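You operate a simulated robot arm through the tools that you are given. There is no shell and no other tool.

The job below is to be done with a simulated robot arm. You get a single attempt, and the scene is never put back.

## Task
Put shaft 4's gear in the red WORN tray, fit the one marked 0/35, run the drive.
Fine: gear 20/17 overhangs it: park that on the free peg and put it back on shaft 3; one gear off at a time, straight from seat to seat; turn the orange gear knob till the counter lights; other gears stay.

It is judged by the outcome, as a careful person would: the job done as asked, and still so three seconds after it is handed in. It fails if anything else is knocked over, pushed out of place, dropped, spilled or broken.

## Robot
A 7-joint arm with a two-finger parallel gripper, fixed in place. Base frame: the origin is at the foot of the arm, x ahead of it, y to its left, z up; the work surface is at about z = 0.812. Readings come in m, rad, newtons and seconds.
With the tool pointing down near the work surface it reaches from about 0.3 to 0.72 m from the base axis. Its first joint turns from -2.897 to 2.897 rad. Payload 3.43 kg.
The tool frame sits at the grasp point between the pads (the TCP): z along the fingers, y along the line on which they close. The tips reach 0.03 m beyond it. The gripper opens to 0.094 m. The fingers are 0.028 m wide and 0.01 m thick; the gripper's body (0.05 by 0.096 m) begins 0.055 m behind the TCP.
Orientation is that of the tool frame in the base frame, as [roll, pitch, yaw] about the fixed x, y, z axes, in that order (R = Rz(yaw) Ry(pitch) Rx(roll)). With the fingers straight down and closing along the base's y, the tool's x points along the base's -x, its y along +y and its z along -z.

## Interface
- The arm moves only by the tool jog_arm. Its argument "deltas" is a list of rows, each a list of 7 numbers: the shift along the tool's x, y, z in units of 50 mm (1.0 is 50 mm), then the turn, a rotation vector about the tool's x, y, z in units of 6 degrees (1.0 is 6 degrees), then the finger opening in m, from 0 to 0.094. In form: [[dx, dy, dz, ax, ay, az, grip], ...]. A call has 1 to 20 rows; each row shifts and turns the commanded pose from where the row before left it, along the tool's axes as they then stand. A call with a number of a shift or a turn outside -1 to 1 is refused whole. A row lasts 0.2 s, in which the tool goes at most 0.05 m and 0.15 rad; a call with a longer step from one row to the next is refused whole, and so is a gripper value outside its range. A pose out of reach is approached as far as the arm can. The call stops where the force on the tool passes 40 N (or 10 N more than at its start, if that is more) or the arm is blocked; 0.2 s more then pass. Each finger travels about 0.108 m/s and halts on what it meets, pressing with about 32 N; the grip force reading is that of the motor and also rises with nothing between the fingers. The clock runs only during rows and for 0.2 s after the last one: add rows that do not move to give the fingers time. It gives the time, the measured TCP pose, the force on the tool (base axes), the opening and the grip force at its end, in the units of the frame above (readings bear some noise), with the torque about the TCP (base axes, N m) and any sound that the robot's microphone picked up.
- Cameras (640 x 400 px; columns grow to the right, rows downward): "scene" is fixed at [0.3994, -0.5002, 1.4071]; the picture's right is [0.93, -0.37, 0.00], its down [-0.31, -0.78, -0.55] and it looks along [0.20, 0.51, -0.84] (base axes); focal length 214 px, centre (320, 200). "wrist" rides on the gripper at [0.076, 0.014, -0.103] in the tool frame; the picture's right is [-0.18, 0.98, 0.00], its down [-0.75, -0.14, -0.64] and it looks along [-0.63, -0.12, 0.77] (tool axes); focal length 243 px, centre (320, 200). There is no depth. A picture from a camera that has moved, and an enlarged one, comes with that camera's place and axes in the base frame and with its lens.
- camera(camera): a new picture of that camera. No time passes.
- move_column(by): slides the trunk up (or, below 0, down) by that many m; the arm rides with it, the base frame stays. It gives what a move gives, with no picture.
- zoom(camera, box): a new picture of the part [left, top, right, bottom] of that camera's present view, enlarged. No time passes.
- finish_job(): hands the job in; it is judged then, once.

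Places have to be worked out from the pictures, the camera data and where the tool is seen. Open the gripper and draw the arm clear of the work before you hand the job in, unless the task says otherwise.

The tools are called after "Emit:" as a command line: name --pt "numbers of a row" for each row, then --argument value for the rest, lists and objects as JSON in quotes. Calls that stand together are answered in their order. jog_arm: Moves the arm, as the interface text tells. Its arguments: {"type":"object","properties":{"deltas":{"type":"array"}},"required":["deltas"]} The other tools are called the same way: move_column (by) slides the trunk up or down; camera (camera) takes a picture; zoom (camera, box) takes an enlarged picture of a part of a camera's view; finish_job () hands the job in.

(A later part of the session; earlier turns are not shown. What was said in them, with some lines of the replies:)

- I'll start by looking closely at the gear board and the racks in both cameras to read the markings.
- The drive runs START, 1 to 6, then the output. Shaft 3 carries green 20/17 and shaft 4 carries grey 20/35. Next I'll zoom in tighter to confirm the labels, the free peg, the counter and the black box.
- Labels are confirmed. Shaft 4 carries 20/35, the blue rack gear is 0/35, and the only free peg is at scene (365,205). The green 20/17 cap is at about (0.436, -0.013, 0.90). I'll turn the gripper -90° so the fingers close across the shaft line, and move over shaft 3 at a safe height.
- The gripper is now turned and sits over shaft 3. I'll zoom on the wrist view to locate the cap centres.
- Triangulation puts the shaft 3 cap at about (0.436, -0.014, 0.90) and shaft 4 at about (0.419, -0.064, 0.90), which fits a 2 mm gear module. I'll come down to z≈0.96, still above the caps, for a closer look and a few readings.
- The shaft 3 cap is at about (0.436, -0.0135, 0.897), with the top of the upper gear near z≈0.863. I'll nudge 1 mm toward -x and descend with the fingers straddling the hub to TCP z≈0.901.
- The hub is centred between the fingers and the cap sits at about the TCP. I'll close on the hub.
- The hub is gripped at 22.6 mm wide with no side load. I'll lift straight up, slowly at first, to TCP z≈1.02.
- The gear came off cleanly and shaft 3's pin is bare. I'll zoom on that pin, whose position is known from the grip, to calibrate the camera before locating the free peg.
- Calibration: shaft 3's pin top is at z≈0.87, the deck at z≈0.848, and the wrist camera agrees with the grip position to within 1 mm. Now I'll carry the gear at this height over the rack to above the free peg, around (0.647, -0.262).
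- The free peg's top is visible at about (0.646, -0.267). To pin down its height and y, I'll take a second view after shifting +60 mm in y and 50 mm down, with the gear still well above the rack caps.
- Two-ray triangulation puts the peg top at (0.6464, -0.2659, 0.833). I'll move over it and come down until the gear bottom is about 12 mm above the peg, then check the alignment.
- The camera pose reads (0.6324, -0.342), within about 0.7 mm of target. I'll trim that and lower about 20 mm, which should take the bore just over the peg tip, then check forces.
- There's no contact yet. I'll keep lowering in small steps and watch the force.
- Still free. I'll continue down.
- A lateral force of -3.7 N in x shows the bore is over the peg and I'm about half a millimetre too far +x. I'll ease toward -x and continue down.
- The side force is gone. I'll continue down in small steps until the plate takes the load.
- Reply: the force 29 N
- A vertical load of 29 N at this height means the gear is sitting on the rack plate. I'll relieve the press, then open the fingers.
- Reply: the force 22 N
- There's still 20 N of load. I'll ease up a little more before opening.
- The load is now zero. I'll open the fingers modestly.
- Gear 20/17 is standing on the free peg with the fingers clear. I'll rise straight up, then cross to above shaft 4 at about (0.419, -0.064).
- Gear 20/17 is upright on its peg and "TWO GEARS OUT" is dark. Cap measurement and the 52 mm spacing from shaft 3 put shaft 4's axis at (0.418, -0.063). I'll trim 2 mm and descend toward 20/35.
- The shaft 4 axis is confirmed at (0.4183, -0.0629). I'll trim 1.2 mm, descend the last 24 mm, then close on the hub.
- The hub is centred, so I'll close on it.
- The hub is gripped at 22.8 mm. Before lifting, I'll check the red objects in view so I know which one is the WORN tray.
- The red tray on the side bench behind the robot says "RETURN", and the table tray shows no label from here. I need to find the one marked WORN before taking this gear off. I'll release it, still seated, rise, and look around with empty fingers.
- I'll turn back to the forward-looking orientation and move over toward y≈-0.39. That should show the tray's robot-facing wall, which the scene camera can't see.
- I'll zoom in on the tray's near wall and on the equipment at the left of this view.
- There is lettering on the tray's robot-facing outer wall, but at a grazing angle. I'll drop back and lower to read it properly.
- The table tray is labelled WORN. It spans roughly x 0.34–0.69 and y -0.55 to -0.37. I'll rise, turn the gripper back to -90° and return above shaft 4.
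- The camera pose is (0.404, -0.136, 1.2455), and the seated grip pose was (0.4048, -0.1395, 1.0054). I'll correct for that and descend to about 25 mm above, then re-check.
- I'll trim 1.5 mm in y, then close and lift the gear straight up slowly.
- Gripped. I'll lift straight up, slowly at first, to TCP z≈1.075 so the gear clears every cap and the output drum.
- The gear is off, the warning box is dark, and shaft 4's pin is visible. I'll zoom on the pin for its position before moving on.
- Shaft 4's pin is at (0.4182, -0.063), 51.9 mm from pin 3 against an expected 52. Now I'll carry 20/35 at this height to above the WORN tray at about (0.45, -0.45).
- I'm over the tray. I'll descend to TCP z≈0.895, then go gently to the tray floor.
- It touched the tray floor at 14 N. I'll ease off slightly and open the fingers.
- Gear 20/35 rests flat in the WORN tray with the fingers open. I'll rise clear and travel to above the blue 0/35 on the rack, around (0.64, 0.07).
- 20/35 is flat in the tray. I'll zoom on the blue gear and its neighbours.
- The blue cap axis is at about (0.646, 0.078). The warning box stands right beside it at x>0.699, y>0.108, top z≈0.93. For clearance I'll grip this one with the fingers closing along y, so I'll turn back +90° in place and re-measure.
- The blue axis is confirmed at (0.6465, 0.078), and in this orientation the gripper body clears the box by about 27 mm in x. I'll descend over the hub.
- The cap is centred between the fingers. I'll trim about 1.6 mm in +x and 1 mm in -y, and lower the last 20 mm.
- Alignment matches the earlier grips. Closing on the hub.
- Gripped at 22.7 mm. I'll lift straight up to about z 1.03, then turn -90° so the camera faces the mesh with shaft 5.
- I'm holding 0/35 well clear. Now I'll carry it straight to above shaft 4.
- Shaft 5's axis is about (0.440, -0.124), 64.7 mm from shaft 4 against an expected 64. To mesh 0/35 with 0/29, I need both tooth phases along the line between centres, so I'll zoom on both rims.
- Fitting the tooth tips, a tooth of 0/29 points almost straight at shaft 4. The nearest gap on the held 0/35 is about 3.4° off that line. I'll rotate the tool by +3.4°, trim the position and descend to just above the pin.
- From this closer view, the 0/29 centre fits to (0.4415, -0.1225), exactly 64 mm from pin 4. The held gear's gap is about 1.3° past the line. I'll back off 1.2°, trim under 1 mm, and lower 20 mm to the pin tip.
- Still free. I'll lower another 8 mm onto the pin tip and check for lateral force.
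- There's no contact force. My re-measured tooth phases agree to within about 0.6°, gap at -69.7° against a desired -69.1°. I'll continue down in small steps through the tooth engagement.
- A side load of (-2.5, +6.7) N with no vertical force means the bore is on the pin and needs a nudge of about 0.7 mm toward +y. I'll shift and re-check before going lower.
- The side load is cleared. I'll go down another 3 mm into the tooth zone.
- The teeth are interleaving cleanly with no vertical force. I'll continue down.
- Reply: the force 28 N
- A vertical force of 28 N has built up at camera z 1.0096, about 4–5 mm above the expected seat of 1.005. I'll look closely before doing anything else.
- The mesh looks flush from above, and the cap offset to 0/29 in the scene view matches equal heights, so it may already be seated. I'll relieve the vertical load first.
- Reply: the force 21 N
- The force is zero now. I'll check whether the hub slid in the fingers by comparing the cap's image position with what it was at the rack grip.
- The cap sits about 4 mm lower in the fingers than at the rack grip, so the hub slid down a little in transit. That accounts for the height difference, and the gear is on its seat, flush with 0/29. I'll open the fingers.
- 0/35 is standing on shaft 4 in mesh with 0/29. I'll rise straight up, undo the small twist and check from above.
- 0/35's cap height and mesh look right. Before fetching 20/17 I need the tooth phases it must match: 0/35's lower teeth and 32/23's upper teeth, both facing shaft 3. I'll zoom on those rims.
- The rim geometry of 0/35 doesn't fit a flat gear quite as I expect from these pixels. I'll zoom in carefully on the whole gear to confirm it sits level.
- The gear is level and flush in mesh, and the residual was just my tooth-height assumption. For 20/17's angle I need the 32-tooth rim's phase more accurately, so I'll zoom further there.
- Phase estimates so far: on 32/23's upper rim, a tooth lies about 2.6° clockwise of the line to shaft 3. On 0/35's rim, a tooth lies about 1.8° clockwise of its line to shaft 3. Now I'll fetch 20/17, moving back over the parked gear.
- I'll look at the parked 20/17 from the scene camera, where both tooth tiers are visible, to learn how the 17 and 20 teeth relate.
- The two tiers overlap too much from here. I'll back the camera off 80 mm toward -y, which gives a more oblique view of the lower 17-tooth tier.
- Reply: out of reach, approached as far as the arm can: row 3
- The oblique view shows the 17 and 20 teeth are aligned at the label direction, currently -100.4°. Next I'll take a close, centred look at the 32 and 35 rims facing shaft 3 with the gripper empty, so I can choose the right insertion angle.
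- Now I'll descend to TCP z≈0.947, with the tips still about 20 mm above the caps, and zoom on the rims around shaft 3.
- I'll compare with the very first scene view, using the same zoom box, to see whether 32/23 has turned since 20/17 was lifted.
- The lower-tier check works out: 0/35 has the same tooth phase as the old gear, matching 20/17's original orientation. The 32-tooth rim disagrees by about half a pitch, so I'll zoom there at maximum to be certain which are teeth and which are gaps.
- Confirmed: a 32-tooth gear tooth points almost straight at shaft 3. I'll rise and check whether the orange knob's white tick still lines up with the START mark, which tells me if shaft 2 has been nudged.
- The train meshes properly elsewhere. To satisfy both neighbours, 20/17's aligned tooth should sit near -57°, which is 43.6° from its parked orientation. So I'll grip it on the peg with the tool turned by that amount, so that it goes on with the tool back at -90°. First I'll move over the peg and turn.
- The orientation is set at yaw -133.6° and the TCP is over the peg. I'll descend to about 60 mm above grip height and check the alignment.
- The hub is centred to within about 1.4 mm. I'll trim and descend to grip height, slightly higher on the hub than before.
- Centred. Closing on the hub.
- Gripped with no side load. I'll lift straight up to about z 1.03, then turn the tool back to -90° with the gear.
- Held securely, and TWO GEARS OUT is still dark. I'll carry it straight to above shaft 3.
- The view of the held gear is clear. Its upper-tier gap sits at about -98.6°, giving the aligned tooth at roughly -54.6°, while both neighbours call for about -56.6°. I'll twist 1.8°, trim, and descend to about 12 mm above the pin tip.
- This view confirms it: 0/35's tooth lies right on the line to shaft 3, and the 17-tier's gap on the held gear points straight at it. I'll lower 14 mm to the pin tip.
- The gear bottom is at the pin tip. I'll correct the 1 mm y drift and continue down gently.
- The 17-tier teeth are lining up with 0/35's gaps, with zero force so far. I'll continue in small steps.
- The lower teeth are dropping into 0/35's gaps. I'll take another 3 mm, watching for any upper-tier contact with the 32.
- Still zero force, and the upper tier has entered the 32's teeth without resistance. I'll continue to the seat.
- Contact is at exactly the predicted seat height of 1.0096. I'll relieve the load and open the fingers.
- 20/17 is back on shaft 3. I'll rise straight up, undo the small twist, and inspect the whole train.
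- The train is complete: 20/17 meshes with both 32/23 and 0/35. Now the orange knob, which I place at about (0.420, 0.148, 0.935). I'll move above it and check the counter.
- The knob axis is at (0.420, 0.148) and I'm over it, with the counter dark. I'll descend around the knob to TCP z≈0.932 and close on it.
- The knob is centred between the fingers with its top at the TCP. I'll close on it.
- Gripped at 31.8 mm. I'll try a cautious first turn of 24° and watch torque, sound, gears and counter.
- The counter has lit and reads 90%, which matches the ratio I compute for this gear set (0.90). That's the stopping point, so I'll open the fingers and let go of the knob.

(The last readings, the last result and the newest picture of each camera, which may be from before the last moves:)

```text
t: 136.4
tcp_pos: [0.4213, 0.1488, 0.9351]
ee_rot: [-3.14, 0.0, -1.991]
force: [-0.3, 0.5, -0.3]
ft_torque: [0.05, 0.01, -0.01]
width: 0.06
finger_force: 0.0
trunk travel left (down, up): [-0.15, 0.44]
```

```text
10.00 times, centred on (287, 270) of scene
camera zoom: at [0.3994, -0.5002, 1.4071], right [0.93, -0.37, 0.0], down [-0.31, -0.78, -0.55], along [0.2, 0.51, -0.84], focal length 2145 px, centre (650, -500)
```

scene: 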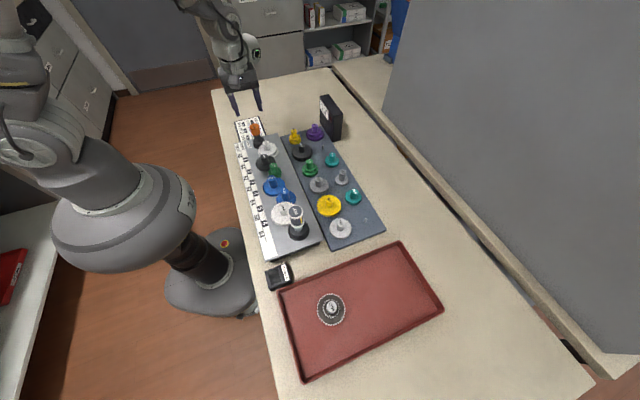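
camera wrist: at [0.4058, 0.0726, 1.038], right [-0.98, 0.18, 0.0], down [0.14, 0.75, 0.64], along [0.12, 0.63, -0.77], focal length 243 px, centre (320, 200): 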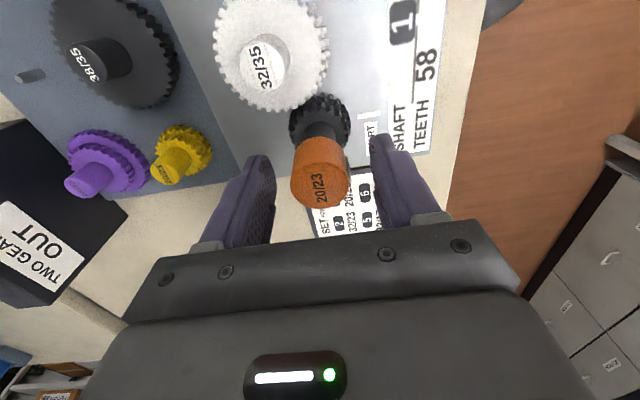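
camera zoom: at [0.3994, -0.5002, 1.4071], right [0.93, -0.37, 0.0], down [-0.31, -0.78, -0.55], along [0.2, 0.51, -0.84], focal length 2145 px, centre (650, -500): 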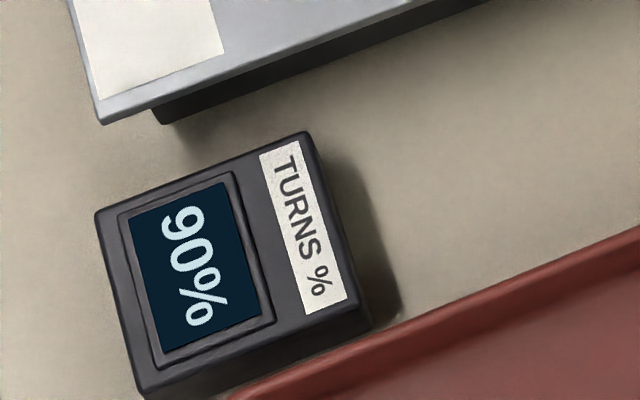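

The counter stays lit. I'll rise straight up off the knob, then draw the arm well clear.

Emit:
jog_arm --pt "0 0 -0.3 0 0 0 0.06" --pt "0 0 -0.6 0 0 0 0.06" --pt "0 0 -0.8 0 0 0 0.06" --pt "0 0 -0.9 0 0 0 0.06" --pt "0 0 -0.9 0 0 0 0.06" --pt "0 0 -0.9 0 0 0 0.06" --pt "0 0 -0.6 0 0 0 0.08" --pt "0 0 -0.3 0 0 0 0.08" --pt "0 0 0 0 0 0 0.08"

Emit:
camera --camera "scene"

Emit:
camera --camera "wrist"

Emit:
zoom --camera "scene" --box '[225, 100, 385, 200]'

Emit:
zoom --camera "scene" --box '[225, 160, 385, 260]'

Emit:
zoom --camera "scene" --box '[260, 240, 450, 385]'

```text
t: 138.4
tcp_pos: [0.4188, 0.1525, 1.1993]
ee_rot: [3.141, 0.001, -1.989]
force: [0.6, -0.4, 0.4]
ft_torque: [0.02, -0.02, 0.01]
width: 0.0799
finger_force: 0.0
trunk travel left (down, up): [-0.15, 0.44]
```

```text
taken
```

scene: 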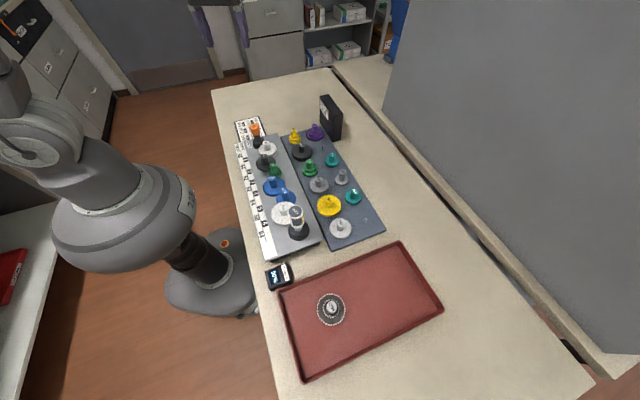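

```text
taken
camera wrist: at [0.3756, 0.0861, 1.3021], right [-0.82, 0.57, 0.0], down [0.44, 0.63, 0.64], along [0.36, 0.53, -0.77], focal length 243 px, centre (320, 200)
```

wrist: 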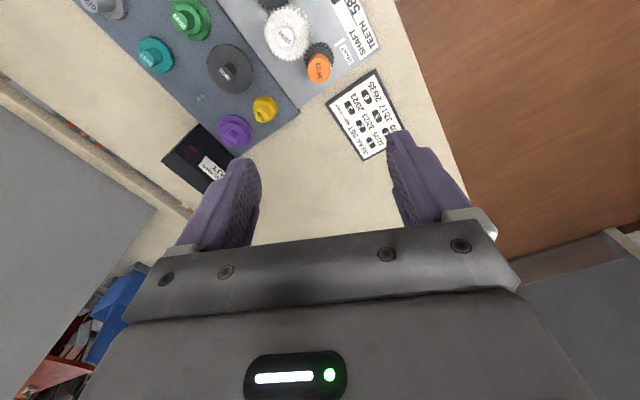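

```text
4.00 times, centred on (305, 150) of scene
camera zoom: at [0.3994, -0.5002, 1.4071], right [0.93, -0.37, 0.0], down [-0.31, -0.78, -0.55], along [0.2, 0.51, -0.84], focal length 858 px, centre (380, 400)
```

zoom: 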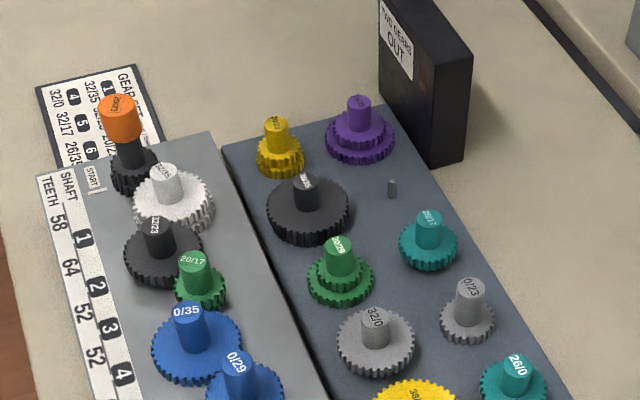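

```text
4.00 times, centred on (305, 210) of scene
camera zoom: at [0.3994, -0.5002, 1.4071], right [0.93, -0.37, 0.0], down [-0.31, -0.78, -0.55], along [0.2, 0.51, -0.84], focal length 858 px, centre (380, 160)
```

zoom: 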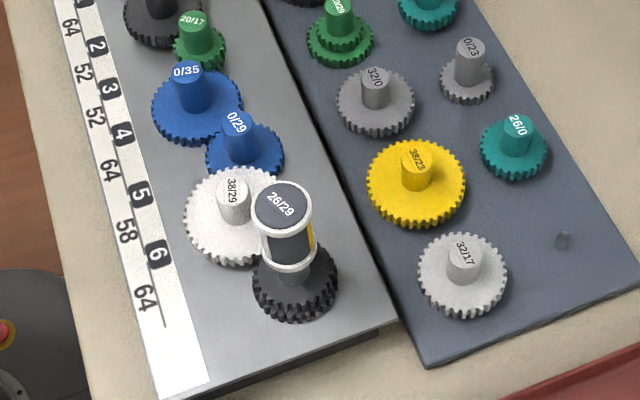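

```text
2.76 times, centred on (355, 312) of scene
camera zoom: at [0.3994, -0.5002, 1.4071], right [0.93, -0.37, 0.0], down [-0.31, -0.78, -0.55], along [0.2, 0.51, -0.84], focal length 592 px, centre (223, -110)
```

zoom: 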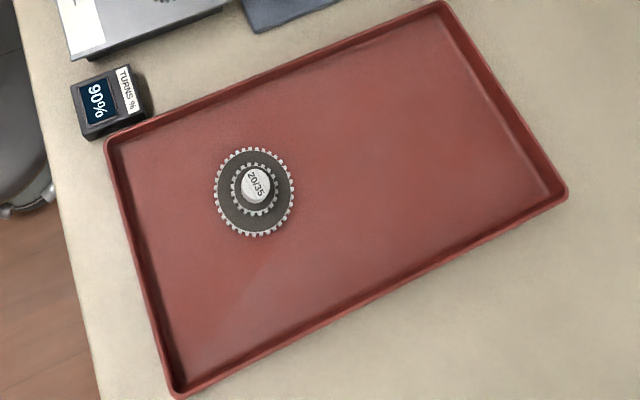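

Everything checks out:
- 20/35 is flat in the WORN tray.
- 0/35 is on shaft 4 and 20/17 is back on shaft 3.
- The counter is lit at 90%.
- The other gears are in place and TWO GEARS OUT is dark.
- The gripper is open and clear.

I'll hand the job in.

Emit:
finish_job

```text
The job is handed in.
```

The gear swap is done and handed in: the drive ran and the counter is lit, reading 90%.

- **Shaft 4:** gear 20/35 is lying flat in the red tray labelled WORN. The red tray on the other bench is labelled RETURN, so I left it alone. Gear 0/35 is fitted and meshes with 0/29 on shaft 5.
- **Shaft 3:** gear 20/17 was parked on the free peg during the swap and is back on its shaft. I turned it by about 42° so its teeth would mesh with both neighbours.
- **Running the drive:** I turned the orange knob about 24° clockwise (seen from above) and stopped when the counter lit. The 90% matches the ratio I work out for these gears.
- **Everything else:** the other gears are where they were. The "TWO GEARS OUT" box was dark every time I checked it. The gripper is open and raised clear of the work.
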